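You operate a simulated robot arm through the tools that you are given. There is no shell and no other tool. Be economical: measure what you need, move in short steps, check, and stop when the job is done.

You are at the controls of a simulated robot arm. One attempt, no reset.

JOB
Empty the olives jar, then stand it in the jars box.
Fine: the dregs go into the slop cup; the lid ends shut; leave the corn jar as it is.
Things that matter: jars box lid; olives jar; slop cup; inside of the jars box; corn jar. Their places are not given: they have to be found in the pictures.

Only the result counts: the job must be done as asked and must still hold three seconds after the hand-in. Knocking over, shifting, dropping, spilling or breaking anything else fails it. Lids that push on must go on centred and level and be pressed home; caps that screw on are set level and turned clockwise until they are tight.

ROBOT AND FRAMES
A 6-joint arm with a two-finger parallel gripper, fixed in place. Base frame: the origin is at the foot of the arm, x ahead of it, y to its left, z up. Units: m, rad, N and s.
Its first joint turns from -1.152 to 1.152 rad. Payload 2.45 kg.
The TCP is the grasp point between the finger pads, 0.024 m short of the fingertips. In the tool frame z runs along the fingers and y along their closing line. The gripper opens to 0.068 m. The fingers are 0.017 m wide and 0.01 m thick; the gripper's body (0.04 by 0.07 m) begins 0.041 m behind the TCP.
Orientation is that of the tool frame in the base frame, as [roll, pitch, yaw] about the fixed x, y, z axes, in that order (R = Rz(yaw) Ry(pitch) Rx(roll)). With the fingers straight down and closing along the base's y, the tool's x points along the base's -x, its y along +y and its z along -z.

CONTROLS
- The arm moves only by the tool jog_arm. Its argument "targets" is a list that holds one entry, the list of rows, each a list of 7 numbers: the shift along the tool's x, y, z in m, then the turn, a rotation vector about the tool's x, y, z in rad, then the finger opening in m, from 0 to 0.068. In form: [[[x, y, z, ax, ay, az, claw], ...]]. A call has 1 to 12 rows; each row is the pose to reach, as a shift and turn from the pose commanded when the call began, along the tool's axes at that moment. Rows are played at 5 a second. More than 0.05 m and 0.15 rad between two rows, or a gripper value outside its range, and nothing of the call is played. A pose out of reach is approached as far as the arm can. The call stops where the force on the tool passes 90 N (or 10 N more than at its start, if that is more) or the arm is blocked; 0.2 s more then pass. Each finger travels about 0.108 m/s and halts on what it meets, pressing with about 21 N; the grip force reading is that of the motor and also rises with nothing between the fingers. The clock runs only during rows and for 0.2 s after the last one: add rows that repeat a pose to give the fingers time. The reply holds the time, the measured pose of the TCP, the force on the tool along the base axes, the opening and the grip force, in the units named above and with some noise.
- Cameras (640 x 400 px; columns grow to the right, rows downward): "scene" is fixed at [0.1344, 0.4056, 1.4454]; the picture's right is [-0.95, -0.32, 0.00], its down [-0.24, 0.70, -0.68] and it looks along [0.22, -0.64, -0.74] (base axes); focal length 318 px, centre (320, 200). "wrist" rides on the gripper at [-0.032, 0, -0.039] in the tool frame; the picture's right is [0.00, -1.00, 0.00], its down [0.97, 0.00, -0.24] and it looks along [0.24, 0.00, 0.97] (tool axes); focal length 218 px, centre (320, 200).
- capture(camera): a new picture of that camera. It takes no simulated time.
- point_at(camera, pixels): there is no depth. For up to 12 entries [column, row, z] of the newest picture of that camera ("zoom" is the newest enlarged one), the place [x, y] in the base frame at which the ray of that pixel passes the height z, good to about 0.002 m. It takes no simulated time.
- enlarge(camera, box): a new picture of the part [left, top, right, bottom] of that camera's present view, enlarged. It takes no simulated time.
- job_done(): hands the job in; it is judged then, once.

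Keep the steps short. Do not move on a guess: measure, check each grasp and each placing, and mend mistakes. In all there are 80 turns and 34 pictures (those below and enlarged ones count). Leave the gripper open and the arm clear of the work at the hand-in unless told otherwise, and finish with a single line.

The tools are called after "Call:" as name(argument=value, ...) on one line, values as JSON. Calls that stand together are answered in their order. jog_arm: Moves the arm, as the interface text tells. Its arguments: {"type":"object","properties":{"targets":{"type":"array"}},"required":["targets"]} The other tools are called the same way: capture (camera) takes a picture; point_at (camera, pixels) gives the place at which the rays of pixels pass given heights; enlarge (camera, box) takes an enlarged picture of a part of a camera's view; job_done () hands the job in.

At the start:

```text
clock: 0.0
tcp_pos: [0.4644, -0.1944, 1.0728]
tcp_rot: [-3.141, 0.001, -3.14]
ft_force: [0.3, 0.2, -0.5]
width: 0.0682
grip_force: 0.2
```

scene: 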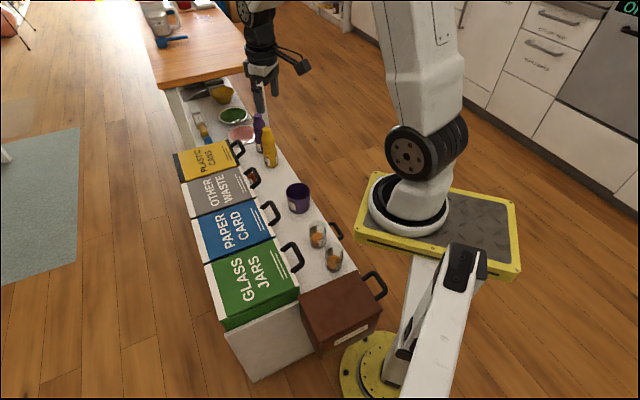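
wrist: 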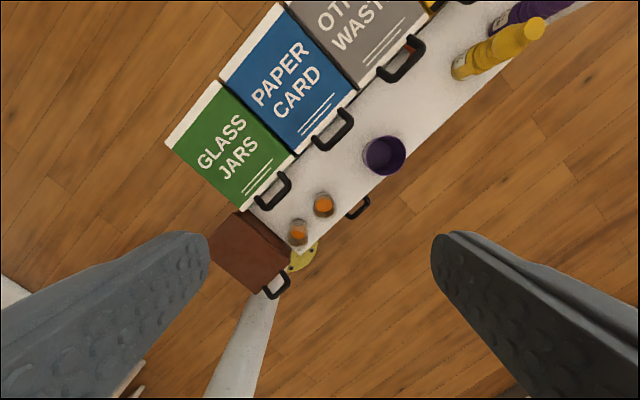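

I see the green GLASS JARS box at about (250,280), two small jars at (318,235) and (333,258), and a purple cup at (298,197). I'll enlarge these first.

Call:
enlarge(camera="scene", box=[270, 170, 400, 290])

Call:
enlarge(camera="scene", box=[190, 190, 400, 390])

Call:
enlarge(camera="wrist", box=[160, 80, 420, 300])

```text
3.33 times, centred on (335, 230) of scene
```

zoom: 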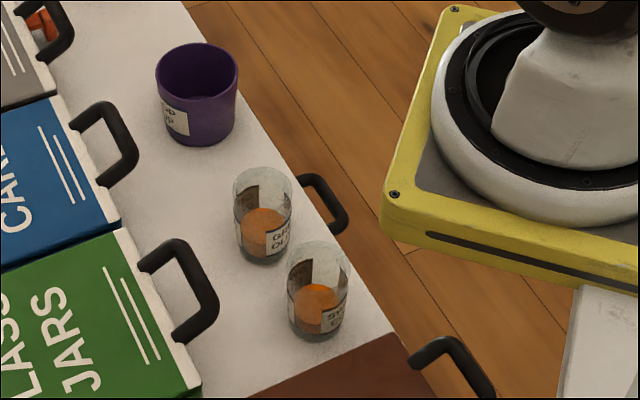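

```text
2.00 times, centred on (295, 290) of scene
```

zoom: 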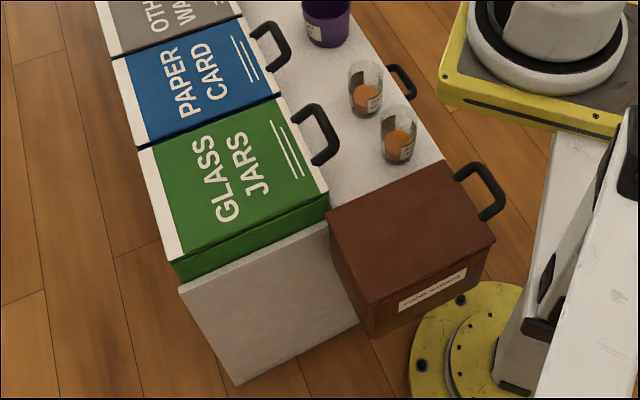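

```text
1.82 times, centred on (290, 190) of wrist
```

zoom: 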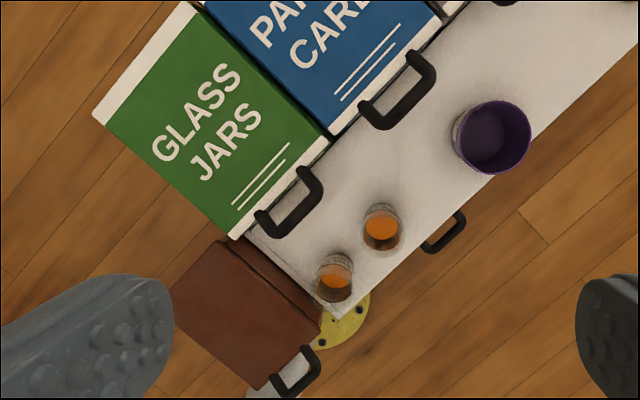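

The nearer-to-cup jar seems labelled "GR.. OL..", the other "SW.. C..". I'll zoom in tighter to confirm the labels.

Call:
enlarge(camera="scene", box=[302, 215, 350, 275])

Call:
point_at(camera="scene", pixels=[[318, 245, 0.52], [317, 226, 0.6], [333, 268, 0.52], [334, 249, 0.6], [299, 211, 0.52], [298, 188, 0.62], [345, 240, 0.52], [243, 111, 0.52]])

Call:
point_at(camera="wrist", pixels=[[324, 205, 0.54], [299, 234, 0.54], [385, 155, 0.54], [385, 155, 0.6], [245, 210, 0.6], [166, 143, 0.6], [218, 82, 0.6], [294, 156, 0.6], [273, 190, 0.6], [255, 203, 0.6], [288, 176, 0.6]])

```text
6.67 times, centred on (326, 245) of scene
```

zoom: 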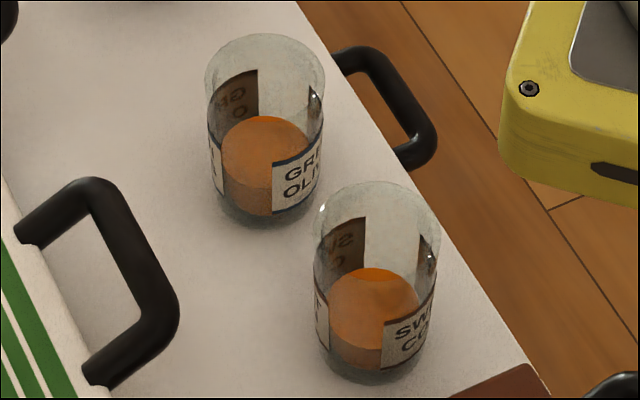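

```text
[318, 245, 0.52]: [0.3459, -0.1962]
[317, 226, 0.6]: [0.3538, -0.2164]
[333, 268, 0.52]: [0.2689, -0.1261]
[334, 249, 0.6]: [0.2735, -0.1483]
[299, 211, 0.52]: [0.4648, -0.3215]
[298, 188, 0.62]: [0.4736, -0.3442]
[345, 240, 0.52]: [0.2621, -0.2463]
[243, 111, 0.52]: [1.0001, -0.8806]
```

```text
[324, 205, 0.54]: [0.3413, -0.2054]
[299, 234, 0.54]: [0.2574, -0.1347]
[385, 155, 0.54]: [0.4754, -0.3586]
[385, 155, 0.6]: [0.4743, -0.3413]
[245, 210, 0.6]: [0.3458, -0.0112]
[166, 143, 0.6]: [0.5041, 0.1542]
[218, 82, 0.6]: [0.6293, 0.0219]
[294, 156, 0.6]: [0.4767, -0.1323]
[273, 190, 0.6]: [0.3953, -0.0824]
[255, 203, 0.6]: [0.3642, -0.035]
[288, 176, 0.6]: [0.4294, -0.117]
```

Olives jar is the one at (318,235), near (0.346,-0.203). Now I need the box lid's height: I'll compare the same corner points from both cameras at several heights.

Call:
point_at(camera="scene", pixels=[[299, 286, 0.54], [299, 286, 0.6], [299, 286, 0.66], [272, 238, 0.54], [272, 238, 0.6], [272, 238, 0.66], [225, 320, 0.6], [206, 265, 0.6]])

Call:
point_at(camera="wrist", pixels=[[243.3, 210.9, 0.54], [243.3, 210.9, 0.6], [243.3, 210.9, 0.66], [296, 153, 0.54], [296, 153, 0.6], [296, 153, 0.66]])

```text
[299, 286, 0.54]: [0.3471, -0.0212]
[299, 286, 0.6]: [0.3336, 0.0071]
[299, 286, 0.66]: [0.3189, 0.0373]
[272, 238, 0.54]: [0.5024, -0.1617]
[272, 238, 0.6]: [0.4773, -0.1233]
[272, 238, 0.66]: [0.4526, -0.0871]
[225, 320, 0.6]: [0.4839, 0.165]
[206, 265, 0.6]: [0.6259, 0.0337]
```

```text
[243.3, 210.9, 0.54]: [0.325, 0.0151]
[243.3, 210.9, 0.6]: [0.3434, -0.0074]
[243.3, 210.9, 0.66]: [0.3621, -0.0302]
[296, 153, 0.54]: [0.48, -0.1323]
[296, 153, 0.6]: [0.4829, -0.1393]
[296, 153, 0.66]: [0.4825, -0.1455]
```

Lid top seems about z≈0.58, front edge facing the arm, with a handle. I'll take the wrist camera closer over the handle and lid.

Call:
jog_arm(targets=[[[0.02, 0.02, 0.045, 0, 0, 0, 0.068], [0.04, 0.04, 0.09, 0, 0, 0, 0.068], [0.06, 0.06, 0.13, 0, 0, 0, 0.068], [0.08, 0.08, 0.17, 0, 0, 0, 0.068], [0.1, 0.1, 0.21, 0, 0, 0, 0.068], [0.12, 0.12, 0.25, 0, 0, 0, 0.068], [0.12, 0.12, 0.25, 0, 0, 0, 0.068]]])

Call:
capture(camera="wrist")

```text
refused: row 1 steps farther than a row can; nothing moved
```

```text
27 pictures are left
```

wrist: 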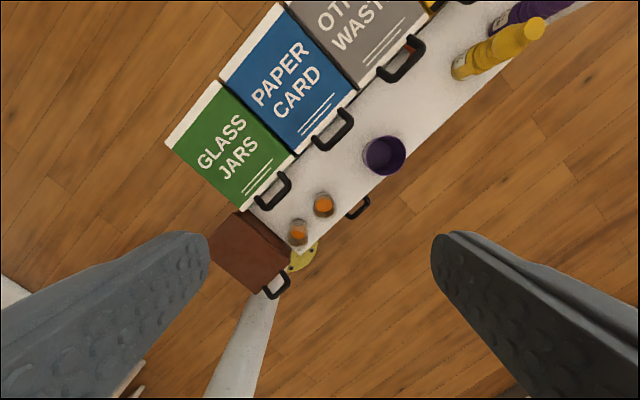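

The first step exceeded 0.05 m in total length (and it cost a picture). I'll redo it with shorter steps.

Call:
jog_arm(targets=[[[0.015, 0.015, 0.032, 0, 0, 0, 0.068], [0.03, 0.03, 0.064, 0, 0, 0, 0.068], [0.045, 0.045, 0.096, 0, 0, 0, 0.068], [0.06, 0.06, 0.128, 0, 0, 0, 0.068], [0.075, 0.075, 0.16, 0, 0, 0, 0.068], [0.09, 0.09, 0.192, 0, 0, 0, 0.068], [0.105, 0.105, 0.224, 0, 0, 0, 0.068], [0.12, 0.12, 0.25, 0, 0, 0, 0.068], [0.12, 0.12, 0.25, 0, 0, 0, 0.068]]])

```text
clock: 2.0
tcp_pos: [0.3426, -0.0739, 0.8216]
tcp_rot: [-3.141, 0.0, 3.141]
ft_force: [-0.1, 0.4, -0.6]
width: 0.0681
grip_force: 0.0
```

Call:
capture(camera="wrist")

```text
26 pictures are left
```

wrist: 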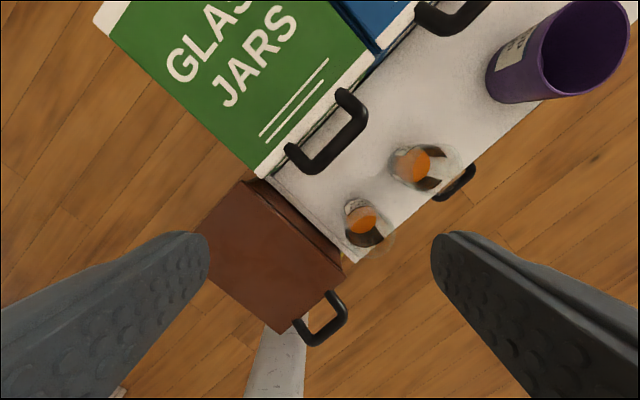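

I'll triangulate the handle bar's middle (scene ≈(298,253), wrist ≈(340,149)) and the lid's corners.

Call:
point_at(camera="wrist", pixels=[[342, 148, 0.54], [342, 148, 0.57], [342, 148, 0.6], [342, 148, 0.63], [258, 178, 0.55], [258, 178, 0.58], [258, 178, 0.61], [376, 53, 0.58], [362, 120, 0.58], [315, 170, 0.58]])

Call:
enlarge(camera="scene", box=[200, 225, 320, 300])

Call:
point_at(camera="scene", pixels=[[299, 252.5, 0.54], [299, 252.5, 0.57], [299, 252.5, 0.6], [299, 252.5, 0.63], [299, 286, 0.55], [299, 286, 0.58], [299, 286, 0.61]])

```text
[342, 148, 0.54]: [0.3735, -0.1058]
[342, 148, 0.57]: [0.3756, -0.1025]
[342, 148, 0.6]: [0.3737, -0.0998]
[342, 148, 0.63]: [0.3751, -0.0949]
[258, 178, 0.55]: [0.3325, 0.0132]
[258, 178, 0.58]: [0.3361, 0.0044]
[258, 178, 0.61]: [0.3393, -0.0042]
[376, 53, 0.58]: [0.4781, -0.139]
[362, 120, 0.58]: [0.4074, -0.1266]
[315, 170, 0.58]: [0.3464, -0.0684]
```

```text
5.33 times, centred on (260, 262) of scene
```

zoom: 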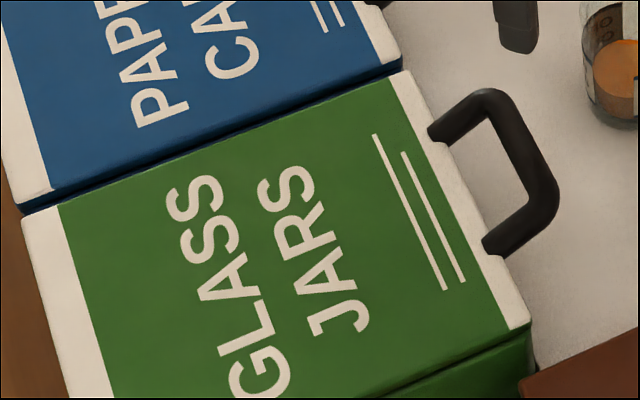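

```text
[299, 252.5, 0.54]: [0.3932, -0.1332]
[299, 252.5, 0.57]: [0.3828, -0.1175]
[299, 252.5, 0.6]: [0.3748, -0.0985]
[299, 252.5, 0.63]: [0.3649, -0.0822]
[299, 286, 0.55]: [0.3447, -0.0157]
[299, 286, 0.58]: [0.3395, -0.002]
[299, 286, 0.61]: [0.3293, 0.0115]
```

The handle bar reads z≈0.596 at (0.375,-0.100), 0.045 m out from the lid's front edge. Next I'll yaw the tool by -44° so the fingers close across the bar and move ahead of it.

Call:
jog_arm(targets=[[[0.003, -0.012, 0.01, 0, 0, 0.128, 0.045], [0.006, -0.025, 0.02, 0, 0, 0.256, 0.045], [0.009, -0.038, 0.03, 0, 0, 0.384, 0.045], [0.012, -0.051, 0.04, 0, 0, 0.512, 0.045], [0.015, -0.064, 0.05, 0, 0, 0.64, 0.045], [0.017, -0.077, 0.06, 0, 0, 0.768, 0.045], [0.017, -0.077, 0.07, 0, 0, 0.768, 0.045]]])

Call:
jog_arm(targets=[[[0, 0, 0, -0.131, 0, 0, 0.045], [0, 0, 0, -0.262, 0, 0, 0.045], [0, 0, 0.0, -0.393, 0, 0, 0.045], [0, 0, 0.01, -0.524, 0, 0, 0.045], [0, 0, 0.02, -0.655, 0, 0, 0.045], [0, 0, 0.03, -0.785, 0, 0, 0.045], [0, 0, 0.03, -0.785, 0, 0, 0.045]]])

Call:
capture(camera="wrist")

```text
clock: 3.6
tcp_pos: [0.327, -0.1501, 0.7506]
tcp_rot: [3.141, 0.0, 2.373]
ft_force: [0.2, 0.1, -0.1]
width: 0.045
grip_force: 0.0
```

```text
clock: 5.2
tcp_pos: [0.328, -0.149, 0.7215]
tcp_rot: [2.354, 0.0, 2.373]
ft_force: [0.3, -0.3, -0.1]
width: 0.0448
grip_force: 0.1
```

```text
24 pictures are left
```

wrist: 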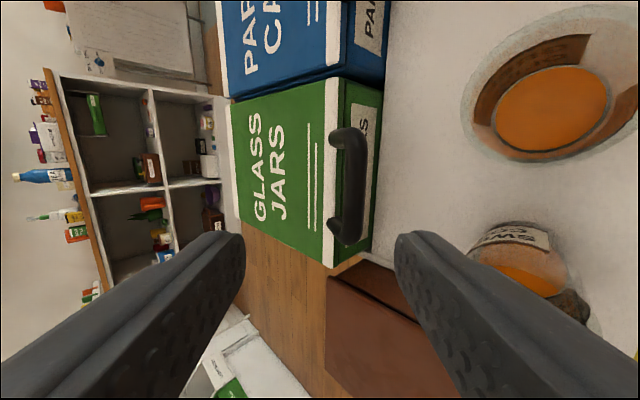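

The handle is clear at (350,187). I'll triangulate with this new view against the earlier ray.

Call:
point_at(camera="wrist", pixels=[[352, 187, 0.58], [352, 187, 0.59], [352, 187, 0.6], [352, 187, 0.61], [352, 187, 0.62], [346, 135, 0.61], [346, 240, 0.61], [328, 262, 0.585], [338, 82, 0.585]])

Call:
enlarge(camera="wrist", box=[280, 80, 440, 280])

```text
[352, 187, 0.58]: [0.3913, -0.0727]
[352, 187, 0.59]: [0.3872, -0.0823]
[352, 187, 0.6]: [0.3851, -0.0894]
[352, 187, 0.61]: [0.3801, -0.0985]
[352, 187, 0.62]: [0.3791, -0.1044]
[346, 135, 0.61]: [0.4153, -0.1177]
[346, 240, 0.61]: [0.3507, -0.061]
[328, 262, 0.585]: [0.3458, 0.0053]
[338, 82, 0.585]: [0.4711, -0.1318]
```

```text
2.00 times, centred on (360, 180) of wrist
```

zoom: 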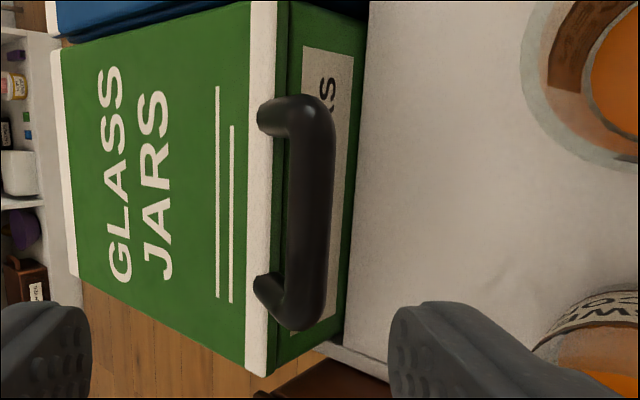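

The bar centre refines to about (0.376,-0.099,0.606): 0.030 m along tool -y and 0.13 m ahead. Advancing over it with the fingers wide, then closing.

Call:
jog_arm(targets=[[[0, -0.015, 0.03, 0, 0, 0, 0.062], [0, -0.03, 0.06, 0, 0, 0, 0.062], [0, -0.03, 0.09, 0, 0, 0, 0.062], [0, -0.03, 0.11, 0, 0, 0, 0.062], [0, -0.03, 0.125, 0, 0, 0, 0.062], [0, -0.03, 0.125, 0, 0, 0, 0.062]]])

Call:
capture(camera="wrist")

```text
clock: 6.6
tcp_pos: [0.3746, -0.1013, 0.613]
tcp_rot: [2.355, 0.0, 2.374]
ft_force: [0.7, 0.2, -0.7]
width: 0.0619
grip_force: 0.0
```

```text
22 pictures are left
```

wrist: 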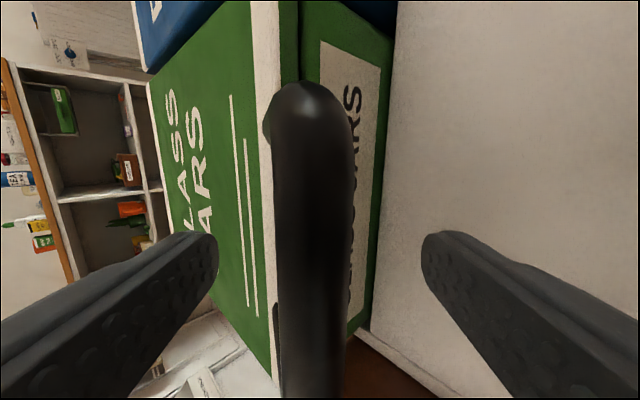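

The bar sits centred between the fingers. Closing, then a check.

Call:
jog_arm(targets=[[[0, 0, 0, 0, 0, 0, 0.04], [0, 0, 0, 0, 0, 0, 0.02], [0, 0, 0, 0, 0, 0, 0.005], [0, 0, 0, 0, 0, 0, 0.005], [0, 0, 0, 0, 0, 0, 0.005]]])

```text
clock: 7.8
tcp_pos: [0.3746, -0.1007, 0.6152]
tcp_rot: [2.352, 0.001, 2.376]
ft_force: [19.4, 17.8, 9.8]
width: 0.0175
grip_force: 36.2
```

Gripped (width 0.0175). I'll lift a little along a hinge arc about the lid's back edge (tool turning with it) and see how it responds.

Call:
jog_arm(targets=[[[0, 0.0146, -0.0102, 0.065, 0, 0, 0.005], [0, 0.0297, -0.0195, 0.13, 0, 0, 0.005], [0, 0.0297, -0.0195, 0.13, 0, 0, 0.005]]])

Call:
enlarge(camera="scene", box=[160, 180, 400, 340])

```text
clock: 8.6
tcp_pos: [0.378, -0.0973, 0.6476]
tcp_rot: [2.489, 0.001, 2.374]
ft_force: [3.6, 6.2, -2.3]
width: 0.0176
grip_force: 36.0
```

```text
2.50 times, centred on (280, 260) of scene
```

zoom: 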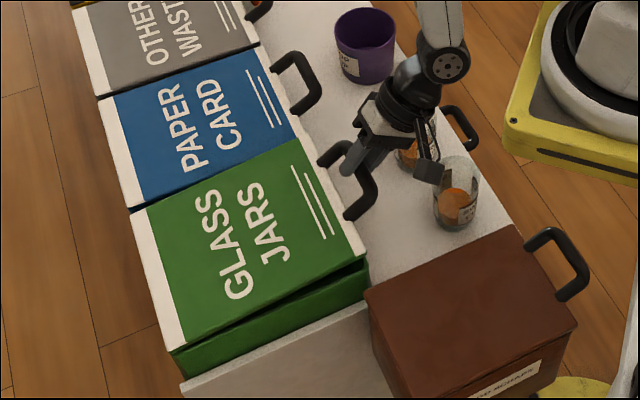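

It is hinged at the back and forces are small. Continuing along the arc to about 45°.

Call:
jog_arm(targets=[[[0, 0.0298, -0.0195, 0.13, 0, 0, 0.005], [0, 0.0617, -0.035, 0.26, 0, 0, 0.005], [0, 0.0955, -0.0464, 0.39, 0, 0, 0.005], [0, 0.1304, -0.053, 0.52, 0, 0, 0.005], [0, 0.1658, -0.0552, 0.65, 0, 0, 0.005], [0, 0.1658, -0.0552, 0.65, 0, 0, 0.005]]])

```text
clock: 10.0
tcp_pos: [0.4386, -0.0367, 0.7811]
tcp_rot: [3.084, 0.016, 2.374]
ft_force: [-22.0, -2.8, 16.6]
width: 0.0175
grip_force: 35.9
out of reach, approached as far as the arm can: row 5
```

The arm couldn't fully reach the last row. Let me look at the scene.

Call:
capture(camera="scene")

```text
20 pictures are left
```

scene: 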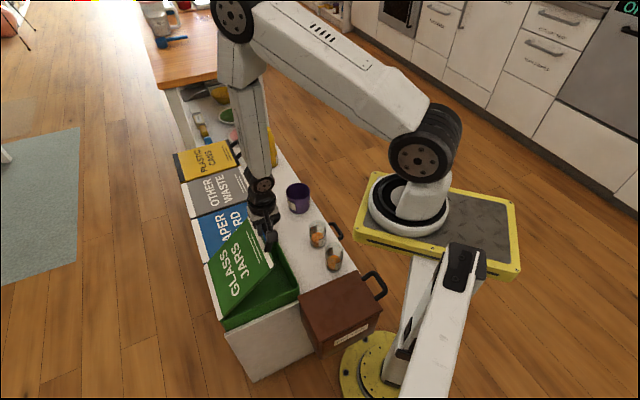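

The lid is held at about 40°. The arm hit an orientation limit, so I'll stop turning the tool and let the bar pivot in the fingers. One short arc step with slight tilt back, watching forces.

Call:
jog_arm(targets=[[[0, 0.02, -0.016, -0.05, 0, 0, 0.005], [0, 0.0439, -0.0295, -0.1, 0, 0, 0.005], [0, 0.0439, -0.0295, -0.1, 0, 0, 0.005]]])

```text
clock: 10.8
tcp_pos: [0.4811, 0.0027, 0.8186]
tcp_rot: [3.007, 0.032, 2.371]
ft_force: [19.3, 4.5, -29.9]
width: 0.018
grip_force: 36.1
out of reach, approached as far as the arm can: row 1, 2
```

Moving along, lid near 55°, still slightly clipped by orientation. I'll tilt the tool further toward the box (more +n), which should relieve it, while continuing.

Call:
jog_arm(targets=[[[0, 0.005, -0.003, -0.1, 0, 0, 0.005], [0, 0.03, -0.008, -0.2, 0, 0, 0.005], [0, 0.0661, -0.0125, -0.3, 0, 0, 0.005], [0, 0.0661, -0.0125, -0.3, 0, 0, 0.005]]])

```text
clock: 11.8
tcp_pos: [0.5225, 0.0535, 0.8415]
tcp_rot: [2.733, 0.004, 2.375]
ft_force: [3.2, -16.4, 33.8]
width: 0.0178
grip_force: 35.8
```

Back in reach; lid ≈70°. Continuing past vertical in small steps.

Call:
jog_arm(targets=[[[0, 0.031, 0.006, -0.05, 0, 0, 0.005], [0, 0.0614, 0.0165, -0.1, 0, 0, 0.005], [0, 0.087, 0.03, -0.13, 0, 0, 0.005], [0, 0.1088, 0.044, -0.15, 0, 0, 0.005], [0, 0.1088, 0.044, -0.15, 0, 0, 0.005]]])

Call:
enlarge(camera="scene", box=[160, 140, 400, 340])

```text
clock: 12.5
tcp_pos: [0.5662, 0.0985, 0.8541]
tcp_rot: [2.632, 0.008, 2.373]
ft_force: [-31.2, -11.2, 46.0]
width: 0.0274
grip_force: 14.0
stopped in row 3: the force on the tool passed its limit (the readings are from after the stop); the commanded pose is now the measured one
```

```text
2.00 times, centred on (280, 240) of scene
```

zoom: 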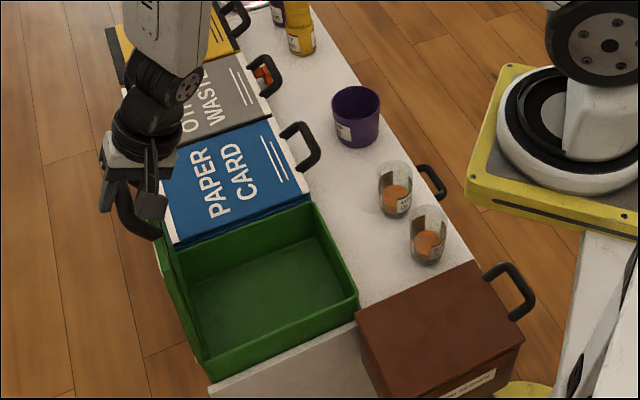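

The lid is about vertical and now resists (fingers pried to 0.027), so it may be at its stop. I'll open the fingers slightly, keeping them around the bar as a catch, and see whether the lid stays.

Call:
jog_arm(targets=[[[0, 0, 0, 0, 0, 0, 0.035], [0, 0, 0, 0, 0, 0, 0.045], [0, 0, 0, 0, 0, 0, 0.055], [0, 0, 0, 0, 0, 0, 0.055], [0, 0, 0, 0, 0, 0, 0.055]]])

Call:
capture(camera="wrist")

```text
clock: 13.7
tcp_pos: [0.5688, 0.0984, 0.8536]
tcp_rot: [2.633, 0.009, 2.374]
ft_force: [1.3, 0.9, -0.9]
width: 0.055
grip_force: 0.0
```

```text
18 pictures are left
```

wrist: 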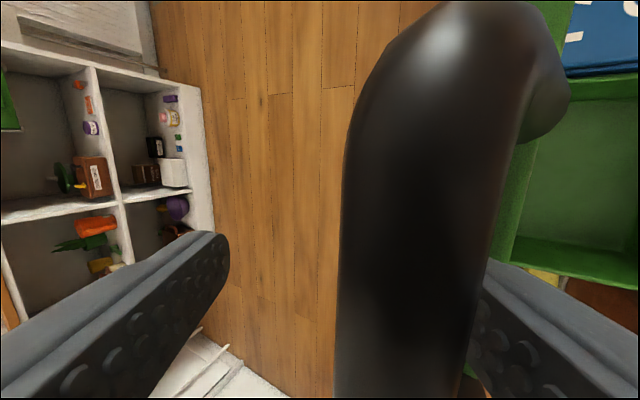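

The bar is near the right (robot-side) finger, with no load. I'll shift the tool 12 mm toward the robot: if the bar stays put, it will appear more central between the fingers.

Call:
jog_arm(targets=[[[0, -0.006, 0, 0, 0, 0, 0.062], [0, -0.014, 0, 0, 0, 0, 0.062], [0, -0.014, 0, 0, 0, 0, 0.062], [0, -0.014, 0, 0, 0, 0, 0.062]]])

Call:
capture(camera="wrist")

```text
clock: 14.7
tcp_pos: [0.5604, 0.0904, 0.8469]
tcp_rot: [2.632, 0.008, 2.374]
ft_force: [-0.5, 0.3, 0.1]
width: 0.0616
grip_force: 0.0
```

```text
17 pictures are left
```

wrist: 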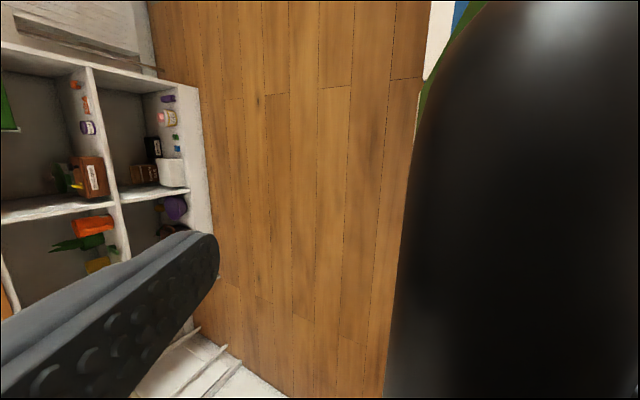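

The bar followed the finger, so the lid is still leaning toward the robot and not past balance; the earlier resistance was from jamming (bar slid toward the palm). I'll back the tool off along its axis and push the bar onward with that finger.

Call:
jog_arm(targets=[[[0, 0, -0.012, 0, 0, 0, 0.062], [0, 0.005, -0.018, 0, 0, 0, 0.062], [0, 0.028, -0.005, 0, 0, 0, 0.062], [0, 0.051, 0.007, 0, 0, 0, 0.062], [0, 0.072, 0.02, 0, 0, 0, 0.062], [0, 0.093, 0.033, 0, 0, 0, 0.062], [0, 0.093, 0.033, 0, 0, 0, 0.062]]])

Call:
capture(camera="wrist")

```text
clock: 16.0
tcp_pos: [0.5897, 0.1278, 0.8455]
tcp_rot: [2.697, -0.01, 2.357]
ft_force: [-5.8, -7.9, -6.3]
width: 0.068
grip_force: 3.2
stopped in row 6: the force on the tool passed its limit (the readings are from after the stop); the commanded pose is now the measured one
```

```text
16 pictures are left
```

wrist: 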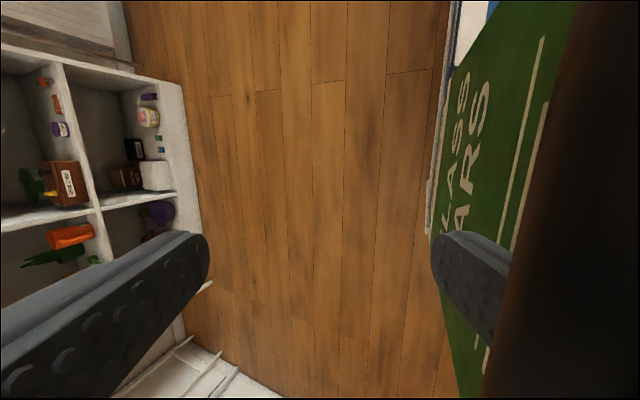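

The finger was pried outward again; I need to see the lid's true angle from the scene camera.

Call:
enlarge(camera="scene", box=[160, 160, 320, 340])

```text
2.22 times, centred on (240, 250) of scene
```

zoom: 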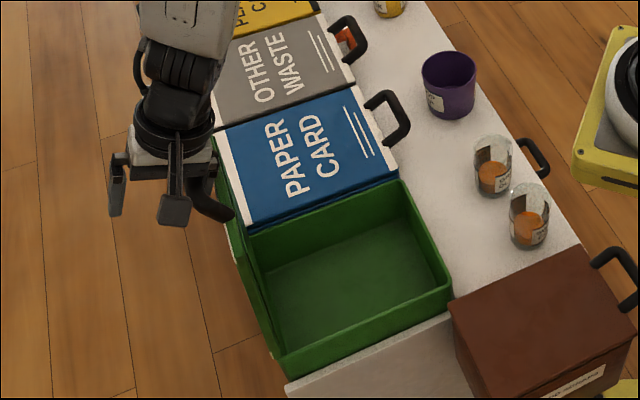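

The lid is nearly vertical but the bar slid up against the palm: the tool is ~3 cm too low along the arc. I'll raise the tool so the bar sits at the pads, then close the fingers on it again.

Call:
jog_arm(targets=[[[0, 0.0, -0.015, 0, 0, 0, 0.068], [0, 0.0, -0.032, 0, 0, 0, 0.068], [0, 0, -0.032, 0, 0, 0, 0.05], [0, 0, -0.032, 0, 0, 0, 0.03], [0, 0, -0.032, 0, 0, 0, 0.005], [0, 0, -0.032, 0, 0, 0, 0.005], [0, 0, -0.032, 0, 0, 0, 0.005]]])

Call:
capture(camera="wrist")

```text
clock: 17.6
tcp_pos: [0.5775, 0.1154, 0.8707]
tcp_rot: [2.702, -0.01, 2.353]
ft_force: [-18.4, -34.6, -18.7]
width: 0.0573
grip_force: 20.9
```

```text
14 pictures are left
```

wrist: 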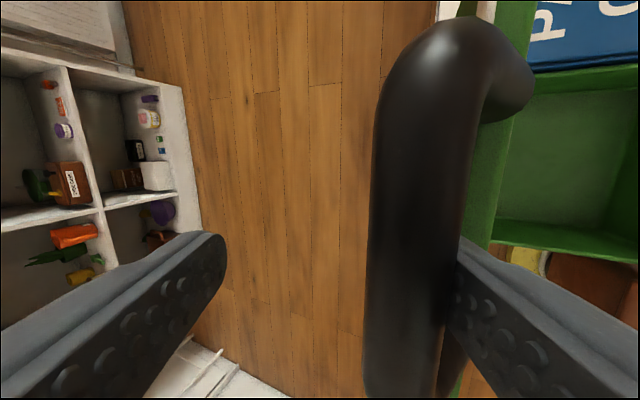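

The bar is hard against a stop (fingers can't push it further). Now test whether the lid rests by itself: open wide and shift the tool 35 mm toward the robot, then see whether the bar follows.

Call:
jog_arm(targets=[[[0, 0, 0, 0, 0, 0, 0.068], [0, -0.01, -0.005, 0, 0, 0, 0.068], [0, -0.02, -0.005, 0, 0, 0, 0.068], [0, -0.03, -0.005, 0, 0, 0, 0.068], [0, -0.03, -0.005, 0, 0, 0, 0.068], [0, -0.03, -0.005, 0, 0, 0, 0.068], [0, -0.03, -0.005, 0, 0, 0, 0.068], [0, -0.03, -0.005, 0, 0, 0, 0.068]]])

Call:
capture(camera="wrist")

```text
clock: 19.4
tcp_pos: [0.5609, 0.1003, 0.8669]
tcp_rot: [2.691, -0.009, 2.358]
ft_force: [-0.3, -0.3, -0.7]
width: 0.0678
grip_force: 0.0
```

```text
13 pictures are left
```

wrist: 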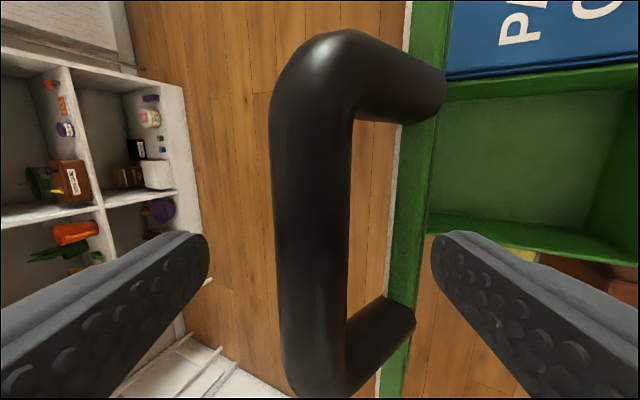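

The bar stayed in place while the tool moved: the lid rests open on its stop. Withdrawing straight back along the tool axis.

Call:
jog_arm(targets=[[[0, 0, -0.03, 0, 0, 0, 0.068], [0, 0, -0.06, 0, 0, 0, 0.068], [0, -0.03, -0.085, 0, 0, 0, 0.068], [0, -0.07, -0.1, 0, 0, 0, 0.068], [0, -0.115, -0.1, 0, 0, 0, 0.068], [0, -0.16, -0.09, 0, 0, 0, 0.068], [0, -0.2, -0.08, 0, 0, 0, 0.068], [0, -0.2, -0.08, 0, 0, 0, 0.068]]])

Call:
capture(camera="scene")

```text
clock: 21.2
tcp_pos: [0.4091, -0.0557, 0.8525]
tcp_rot: [2.691, -0.008, 2.357]
ft_force: [0.5, 0.1, -0.9]
width: 0.0679
grip_force: 0.0
```

```text
12 pictures are left
```

scene: 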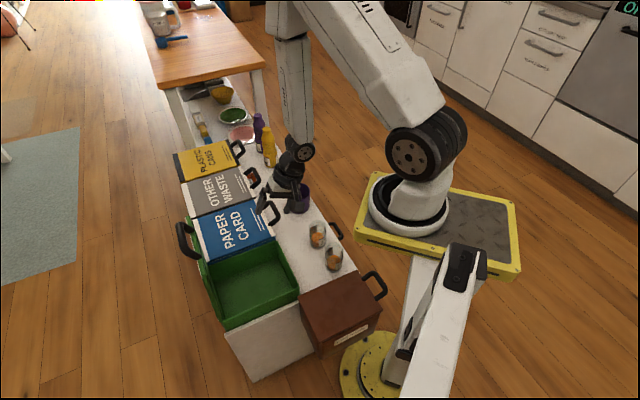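

The lid stands open. Next: move away toward the jars, level the tool, and yaw it so that later I can approach the olives jar horizontally along the +n direction (clear of the corn jar).

Call:
jog_arm(targets=[[[-0.004, -0.032, -0.016, 0.088, 0, 0, 0.068], [-0.008, -0.064, -0.032, 0.176, 0, 0, 0.068], [-0.012, -0.097, -0.047, 0.264, 0, 0, 0.068], [-0.016, -0.13, -0.062, 0.352, 0, 0, 0.068], [-0.021, -0.162, -0.078, 0.45, 0, 0, 0.068], [-0.021, -0.162, -0.078, 0.45, 0, 0, 0.068]]])

Call:
jog_arm(targets=[[[-0.009, 0, 0, 0, 0, -0.14, 0.068], [-0.018, 0, 0, 0, 0, -0.28, 0.068], [-0.027, 0, 0, 0, 0, -0.42, 0.068], [-0.036, 0, 0, 0, 0, -0.56, 0.068], [-0.045, -0.005, 0, 0, 0, -0.7, 0.068], [-0.054, -0.005, 0, 0, 0, -0.84, 0.068], [-0.063, -0.008, 0, 0, 0, -0.98, 0.068], [-0.072, -0.009, 0, 0, 0, -1.12, 0.068], [-0.081, -0.009, 0, 0, 0, -1.26, 0.068], [-0.09, -0.009, 0, 0, 0, -1.4, 0.068], [-0.09, -0.009, 0, 0, 0, -1.54, 0.068], [-0.09, -0.009, 0, 0, 0, -1.56, 0.068]]])

Call:
capture(camera="wrist")

```text
clock: 22.6
tcp_pos: [0.3047, -0.1901, 0.8522]
tcp_rot: [3.127, -0.004, 2.357]
ft_force: [-0.8, -0.2, 0.2]
width: 0.0679
grip_force: 0.0
out of reach, approached as far as the arm can: row 5, 6
```

```text
clock: 25.2
tcp_pos: [0.343, -0.2542, 0.8394]
tcp_rot: [-3.127, 0.047, -2.363]
ft_force: [1.0, -0.6, 0.5]
width: 0.068
grip_force: 0.1
out of reach, approached as far as the arm can: row 1, 2, 3, 4, 5, 6, 7, 8, 9, 10, 11, 12
```

```text
11 pictures are left
```

wrist: 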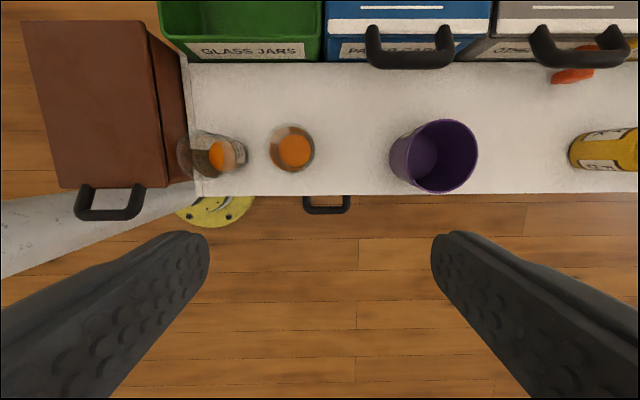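

Very clear view: olives jar at (292,148), corn jar (212,153), cup rim centre (446,156). Measuring.

Call:
point_at(camera="wrist", pixels=[[292, 148, 0.6], [294, 152, 0.54], [270, 148, 0.6], [315, 148, 0.6], [195, 153, 0.6], [225, 155, 0.54], [446, 156, 0.61], [478, 156, 0.61], [413, 156, 0.61], [446, 119, 0.61], [446, 193, 0.61], [292, 195, 0.52]])

Call:
enlarge(camera="wrist", box=[160, 60, 500, 260])

```text
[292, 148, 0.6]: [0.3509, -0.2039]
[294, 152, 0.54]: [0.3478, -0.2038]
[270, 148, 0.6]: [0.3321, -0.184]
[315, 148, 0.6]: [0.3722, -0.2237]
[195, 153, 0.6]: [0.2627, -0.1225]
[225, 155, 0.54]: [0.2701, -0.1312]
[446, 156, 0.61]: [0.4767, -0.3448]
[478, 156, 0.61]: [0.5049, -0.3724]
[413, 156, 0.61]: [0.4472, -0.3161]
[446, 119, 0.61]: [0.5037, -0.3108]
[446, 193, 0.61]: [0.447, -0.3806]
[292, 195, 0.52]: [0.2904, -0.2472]
```

```text
1.88 times, centred on (330, 160) of wrist
```

zoom: 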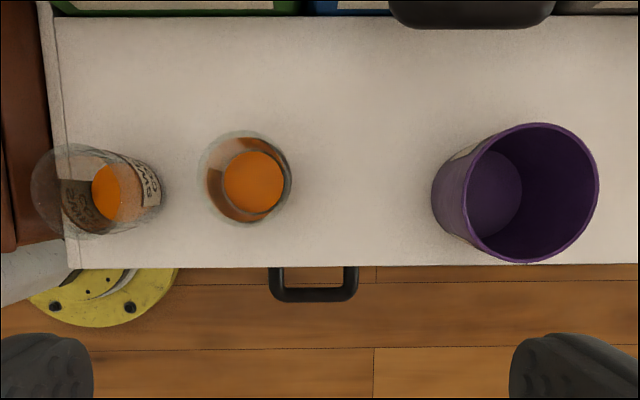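

Estimates: olives (0.349,-0.203), cup centre (0.471,-0.338) rim z≈0.615 radius ≈0.044. Now I'll swing the tool to nearly horizontal (70° from vertical), in front of the olives jar, still high.

Call:
jog_arm(targets=[[[0.007, 0.003, 0.015, 0, -0.136, 0, 0.068], [0.014, 0.007, 0.03, 0, -0.272, 0, 0.068], [0.021, 0.01, 0.045, 0, -0.408, 0, 0.068], [0.028, 0.014, 0.06, 0, -0.544, 0, 0.068], [0.035, 0.018, 0.075, 0, -0.68, 0, 0.068], [0.042, 0.022, 0.09, 0, -0.816, 0, 0.068], [0.05, 0.025, 0.105, 0, -0.952, 0, 0.068], [0.058, 0.028, 0.12, 0, -1.088, 0, 0.068], [0.066, 0.032, 0.14, 0, -1.22, 0, 0.068], [0.066, 0.032, 0.14, 0, -1.22, 0, 0.068]]])

```text
clock: 27.4
tcp_pos: [0.3962, -0.2165, 0.6969]
tcp_rot: [-3.097, 1.268, -2.325]
ft_force: [0.2, -0.2, 0.6]
width: 0.0681
grip_force: 0.1
out of reach, approached as far as the arm can: row 4, 5, 6, 7, 8, 9, 10
```

The arm can't retract that far (base joint limit). Better: come with azimuth ~15° instead of 45° and descend vertically with fingers straddling the jar. Turning about the vertical and moving over the jar, at z 0.70.

Call:
jog_arm(targets=[[[-0.009, 0, 0.025, 0.123, 0, 0.045, 0.068], [-0.018, 0, 0.05, 0.246, 0, 0.09, 0.068], [-0.027, 0, 0.075, 0.369, 0, 0.135, 0.068], [-0.036, 0, 0.0995, 0.492, 0, 0.18, 0.068], [-0.036, 0, 0.0995, 0.492, 0, 0.18, 0.068]]])

```text
clock: 28.6
tcp_pos: [0.4732, -0.1403, 0.7008]
tcp_rot: [3.102, 1.266, -2.926]
ft_force: [-0.3, -0.6, -0.5]
width: 0.0679
grip_force: 0.1
```

Now in reach, but offsets count from the measured pose. Moving back to sit above the olives jar at z 0.70.

Call:
jog_arm(targets=[[[0.01, -0.007, -0.032, 0, 0, 0, 0.068], [0.02, -0.015, -0.065, 0, 0, 0, 0.068], [0.03, -0.022, -0.097, 0, 0, 0, 0.068], [0.0408, -0.0294, -0.1296, 0, 0, 0, 0.068], [0.0408, -0.0294, -0.1296, 0, 0, 0, 0.068]]])

```text
clock: 29.8
tcp_pos: [0.3862, -0.184, 0.7013]
tcp_rot: [3.103, 1.269, -2.926]
ft_force: [-1.0, -0.4, -1.4]
width: 0.068
grip_force: 0.0
out of reach, approached as far as the arm can: row 3, 4, 5
```

Still short by 4 cm: the tool is too horizontal for this radius. I'll reduce tilt to about 52° from vertical and move to the jar.

Call:
jog_arm(targets=[[[0, 0, 0, 0, 0.12, 0, 0.068], [0, 0, 0, 0, 0.24, 0, 0.068], [0.003, -0.003, -0.01, 0, 0.36, 0, 0.068], [0.008, -0.006, -0.025, 0, 0.36, 0, 0.068], [0.0122, -0.009, -0.0387, 0, 0.36, 0, 0.068], [0.0122, -0.009, -0.0387, 0, 0.36, 0, 0.068]]])

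Call:
capture(camera="wrist")

```text
clock: 31.2
tcp_pos: [0.3592, -0.1967, 0.7001]
tcp_rot: [3.122, 0.906, -2.906]
ft_force: [-0.6, -0.5, 0.6]
width: 0.068
grip_force: 0.0
out of reach, approached as far as the arm can: row 5, 6
```

```text
9 pictures are left
```

wrist: 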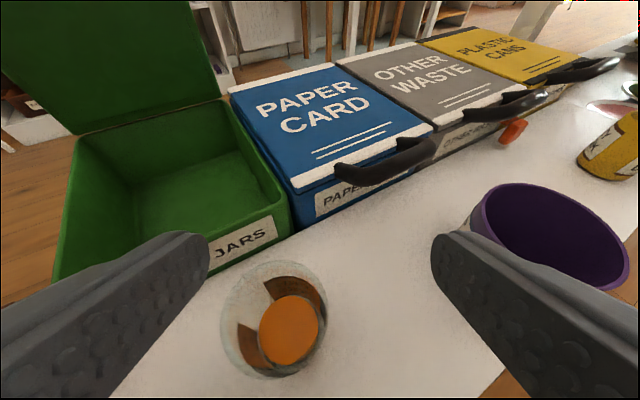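

Call:
point_at(camera="wrist", pixels=[[290, 330, 0.545], [274, 318, 0.6], [274, 318, 0.61], [222, 318, 0.605], [328, 318, 0.605], [240, 232, 0.53], [285, 203, 0.58], [292, 237, 0.52], [52, 282, 0.58], [170, 205, 0.53]])

```text
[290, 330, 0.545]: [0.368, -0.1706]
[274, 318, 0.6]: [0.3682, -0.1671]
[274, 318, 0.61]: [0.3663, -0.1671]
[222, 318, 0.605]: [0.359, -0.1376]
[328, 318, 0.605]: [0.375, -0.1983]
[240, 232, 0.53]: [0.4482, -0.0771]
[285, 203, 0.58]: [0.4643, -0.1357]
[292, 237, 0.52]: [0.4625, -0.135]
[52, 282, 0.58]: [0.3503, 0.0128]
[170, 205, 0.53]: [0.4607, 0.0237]
```

The jar reads (0.368,-0.169) here versus (0.349,-0.203) before. I must know whether it moved; one scene zoom.

Call:
enlarge(camera="scene", box=[260, 170, 390, 290])

Call:
point_at(camera="wrist", pixels=[[553, 235, 0.615], [478, 195, 0.615], [430, 125, 0.58], [290, 198, 0.58]])

```text
3.33 times, centred on (325, 230) of scene
```

zoom: 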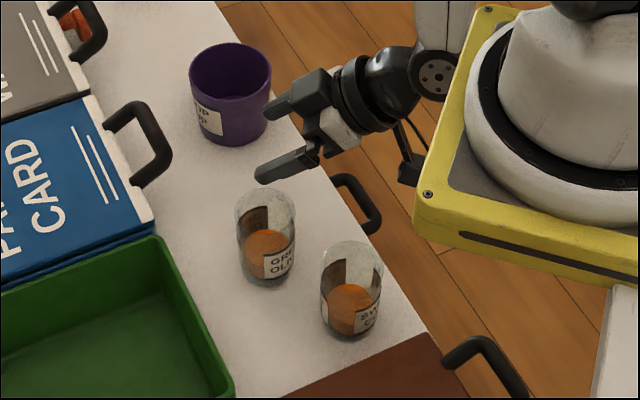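

```text
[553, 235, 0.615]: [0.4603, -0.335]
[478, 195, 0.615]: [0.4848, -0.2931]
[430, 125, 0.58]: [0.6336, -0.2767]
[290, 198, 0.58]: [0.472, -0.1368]
```

The jar was nudged ~3.5 cm toward the box (upright, nothing spilled); corn jar unchanged. I'll now align over its new place (0.368,-0.1695) with azimuth ~35° for clearance from the corn jar.

Call:
jog_arm(targets=[[[-0.003, 0.008, 0.004, -0.094, 0, -0.074, 0.068], [-0.006, 0.016, 0.008, -0.188, 0, -0.148, 0.068], [-0.0094, 0.0242, 0.012, -0.283, 0, -0.222, 0.068], [-0.0094, 0.0242, 0.012, -0.283, 0, -0.222, 0.068]]])

Call:
capture(camera="wrist")

Call:
point_at(camera="wrist", pixels=[[320, 330, 0.545], [320, 318, 0.6]])

```text
clock: 32.2
tcp_pos: [0.3686, -0.1691, 0.7012]
tcp_rot: [3.125, 0.911, -2.542]
ft_force: [0.7, 0.2, 0.0]
width: 0.068
grip_force: 0.1
```

```text
7 pictures are left
```

wrist: 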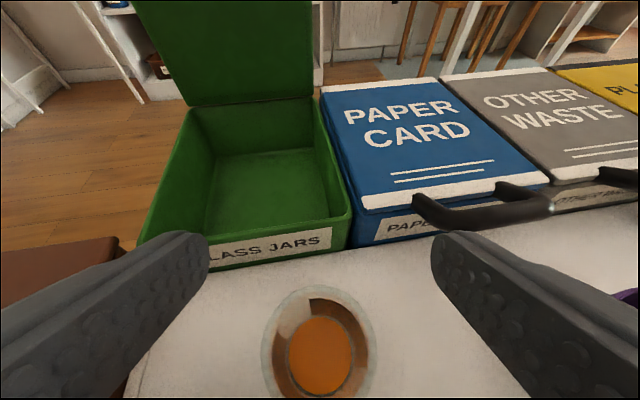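

```text
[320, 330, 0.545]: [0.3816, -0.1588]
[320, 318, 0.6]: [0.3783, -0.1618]
```

Jar is centred on column 319. Measure its position and the box's inside.

Call:
point_at(camera="wrist", pixels=[[319, 342, 0.605], [320, 357, 0.545], [262, 342, 0.605], [377, 342, 0.605], [348, 212, 0.575], [140, 238, 0.575], [330, 218, 0.53], [310, 150, 0.53], [312, 97, 0.575], [190, 107, 0.575], [345, 247, 0.52], [205, 228, 0.53]])

```text
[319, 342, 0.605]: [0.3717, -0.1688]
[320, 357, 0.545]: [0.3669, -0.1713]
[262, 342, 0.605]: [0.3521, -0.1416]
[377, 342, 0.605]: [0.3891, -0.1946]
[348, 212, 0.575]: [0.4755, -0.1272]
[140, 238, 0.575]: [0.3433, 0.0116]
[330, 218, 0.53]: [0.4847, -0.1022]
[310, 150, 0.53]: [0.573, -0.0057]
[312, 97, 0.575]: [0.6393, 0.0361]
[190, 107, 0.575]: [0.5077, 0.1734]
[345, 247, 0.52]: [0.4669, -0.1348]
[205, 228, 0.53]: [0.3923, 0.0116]
```

Jar centre (0.3695,-0.170), TCP is right above it. Box floor works out to about z 0.48, so the jar will fit. Descending vertically to straddle the jar at z≈0.563.

Call:
jog_arm(targets=[[[0.028, 0, 0.0215, 0, 0, 0, 0.068], [0.055, 0, 0.0425, 0, 0, 0, 0.068], [0.08, 0, 0.062, 0, 0, 0, 0.068], [0.095, 0, 0.074, 0, 0, 0, 0.068], [0.109, 0, 0.0846, 0, 0, 0, 0.068], [0.109, 0, 0.0846, 0, 0, 0, 0.068]]])

```text
clock: 33.6
tcp_pos: [0.3664, -0.1677, 0.5613]
tcp_rot: [3.126, 0.912, -2.545]
ft_force: [-2.7, -0.3, 3.0]
width: 0.0681
grip_force: 0.1
```

Straddling with little force. Closing.

Call:
jog_arm(targets=[[[0, 0, 0, 0, 0, 0, 0.06], [0, 0, 0, 0, 0, 0, 0.05], [0, 0, 0, 0, 0, 0, 0.045], [0, 0, 0, 0, 0, 0, 0.045]]])

```text
clock: 34.6
tcp_pos: [0.3674, -0.1676, 0.5615]
tcp_rot: [3.124, 0.911, -2.544]
ft_force: [-0.2, -0.1, 0.3]
width: 0.0608
grip_force: 20.8
```

Jar gripped (width 0.0608). Lifting straight up 15.5 cm.

Call:
jog_arm(targets=[[[-0.02, 0, -0.0155, 0, 0, 0, 0.045], [-0.05, 0, -0.039, 0, 0, 0, 0.045], [-0.086, 0, -0.067, 0, 0, 0, 0.045], [-0.1225, 0, -0.095, 0, 0, 0, 0.045], [-0.1225, 0, -0.095, 0, 0, 0, 0.045]]])

Call:
jog_arm(targets=[[[-0.0031, -0.028, 0.004, 0.0986, 0, 0.0764, 0.045], [-0.0062, -0.056, 0.008, 0.197, 0, 0.153, 0.045], [-0.0093, -0.084, 0.012, 0.296, 0, 0.229, 0.045], [-0.0125, -0.112, 0.016, 0.394, 0, 0.306, 0.045], [-0.0156, -0.14, 0.02, 0.493, 0, 0.382, 0.045], [-0.0187, -0.168, 0.024, 0.591, 0, 0.459, 0.045], [-0.0218, -0.1955, 0.0281, 0.69, 0, 0.535, 0.045], [-0.0218, -0.1955, 0.0281, 0.69, 0, 0.535, 0.045]]])

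Call:
enlarge(camera="scene", box=[240, 140, 400, 270])

```text
clock: 35.8
tcp_pos: [0.3724, -0.167, 0.718]
tcp_rot: [3.123, 0.91, -2.544]
ft_force: [-0.6, 1.2, -1.3]
width: 0.0607
grip_force: 20.8
```

```text
clock: 37.6
tcp_pos: [0.5109, -0.3103, 0.7143]
tcp_rot: [3.133, 0.902, 2.869]
ft_force: [-0.6, 0.5, -1.6]
width: 0.0606
grip_force: 21.3
```

```text
3.08 times, centred on (320, 205) of scene
```

zoom: 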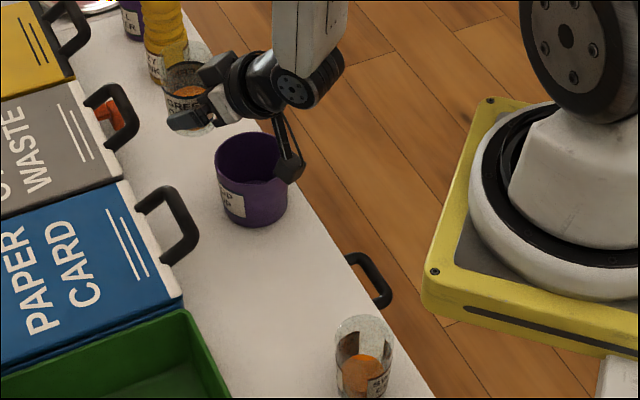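

Jar is over the far side of the cup; a small stub hanging on the tool's +x side stays clear. Now rolling the jar about the tool axis (mouth toward the cup centre), lowering by 3 cm first.

Call:
jog_arm(targets=[[[0.008, 0.003, 0.006, 0, 0, 0.145, 0.045], [0.016, 0.006, 0.012, 0, 0, 0.29, 0.045], [0.0237, 0.008, 0.0185, 0, 0, 0.435, 0.045], [0.0237, 0.008, 0.0185, 0, 0, 0.58, 0.045], [0.0237, 0.008, 0.0185, 0, 0, 0.725, 0.045], [0.0237, 0.008, 0.0185, 0, 0, 0.87, 0.045], [0.0237, 0.008, 0.0185, 0, 0, 1.015, 0.045]]])

```text
clock: 39.2
tcp_pos: [0.5112, -0.3014, 0.6861]
tcp_rot: [2.317, 0.419, 1.674]
ft_force: [-0.2, -0.2, -2.7]
width: 0.0605
grip_force: 20.7
```

Roll proceeds as planned (58°). Continuing to ~109° slowly, with a hold.

Call:
jog_arm(targets=[[[0, 0, 0, 0, 0, 0.14, 0.045], [0, 0, 0, 0, 0, 0.28, 0.045], [0, 0, 0, 0, 0, 0.42, 0.045], [0, 0, 0, 0, 0, 0.56, 0.045], [0, 0, 0, 0, 0, 0.63, 0.045], [-0.003, -0.002, 0, 0, 0, 0.7, 0.045], [-0.0068, -0.0042, 0, 0, 0, 0.79, 0.045], [-0.0068, -0.0042, 0, 0, 0, 0.885, 0.045], [-0.0068, -0.0042, 0, 0, 0, 0.885, 0.045]]])

Call:
enlarge(camera="scene", box=[240, 140, 340, 230])

```text
clock: 41.2
tcp_pos: [0.5115, -0.3085, 0.6851]
tcp_rot: [2.267, -0.265, 1.1]
ft_force: [0.2, 0.4, -1.5]
width: 0.0606
grip_force: 21.2
```

```text
4.44 times, centred on (290, 185) of scene
```

zoom: 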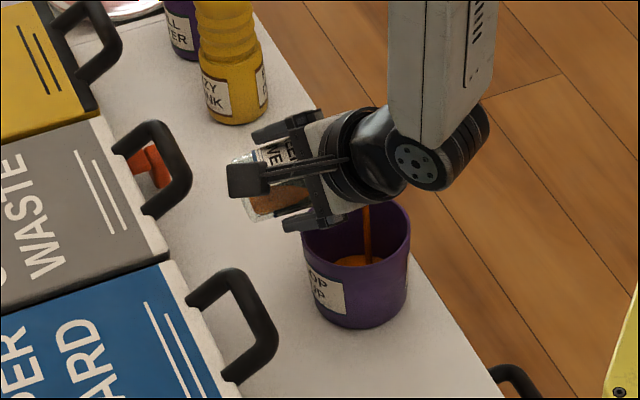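

The dregs are streaming into the cup. Continuing the roll to 180° while keeping the lip over the cup.

Call:
jog_arm(targets=[[[0, 0, 0, 0, 0, 0, 0.045], [-0.0035, 0.0015, 0.0004, 0, 0, 0.138, 0.045], [-0.007, 0.003, 0.0008, 0, 0, 0.276, 0.045], [-0.0105, 0.0045, 0.001, 0, 0, 0.414, 0.045], [-0.014, 0.006, 0.0014, 0, 0, 0.552, 0.045], [-0.0175, 0.0075, 0.0018, 0, 0, 0.69, 0.045], [-0.021, 0.009, 0.002, 0, 0, 0.828, 0.045], [-0.0245, 0.0104, 0.0025, 0, 0, 0.966, 0.045], [-0.028, 0.0119, 0.003, 0, 0, 1.104, 0.045], [-0.0314, 0.0133, 0.0032, 0, 0, 1.24, 0.045], [-0.0314, 0.0133, 0.0032, 0, 0, 1.24, 0.045]]])

```text
clock: 43.6
tcp_pos: [0.4634, -0.2923, 0.6886]
tcp_rot: [3.005, -0.903, -0.158]
ft_force: [0.1, -0.1, -2.1]
width: 0.0607
grip_force: 21.4
out of reach, approached as far as the arm can: row 9, 10, 11
```

The last rows were clipped and the jar drifted toward (0.463,-0.292). Check right away for spills.

Call:
enlarge(camera="scene", box=[240, 140, 360, 250])

```text
3.64 times, centred on (300, 195) of scene
```

zoom: 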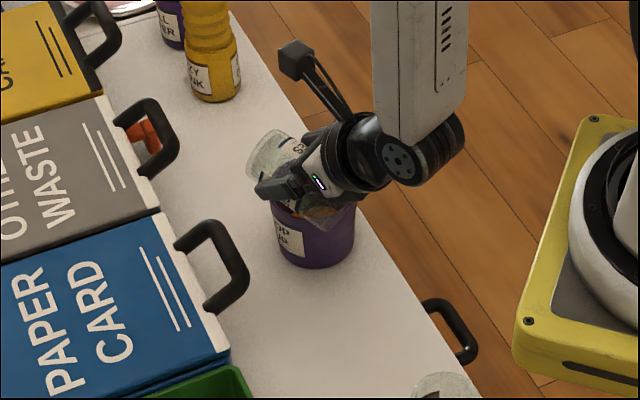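

No spill visible. I'll roll back a little (to ~143°, within joint range) and bring the lip back over the cup centre.

Call:
jog_arm(targets=[[[0.01, 0.008, 0.014, 0, 0, -0.13, 0.045], [0.02, 0.016, 0.028, 0, 0, -0.26, 0.045], [0.028, 0.022, 0.039, 0, 0, -0.39, 0.045], [0.0321, 0.0257, 0.0447, 0, 0, -0.535, 0.045], [0.0321, 0.0257, 0.0447, 0, 0, -0.535, 0.045]]])

```text
clock: 44.8
tcp_pos: [0.51, -0.3315, 0.6919]
tcp_rot: [2.485, -0.682, 0.554]
ft_force: [-1.1, 0.3, -0.9]
width: 0.0605
grip_force: 20.9
```

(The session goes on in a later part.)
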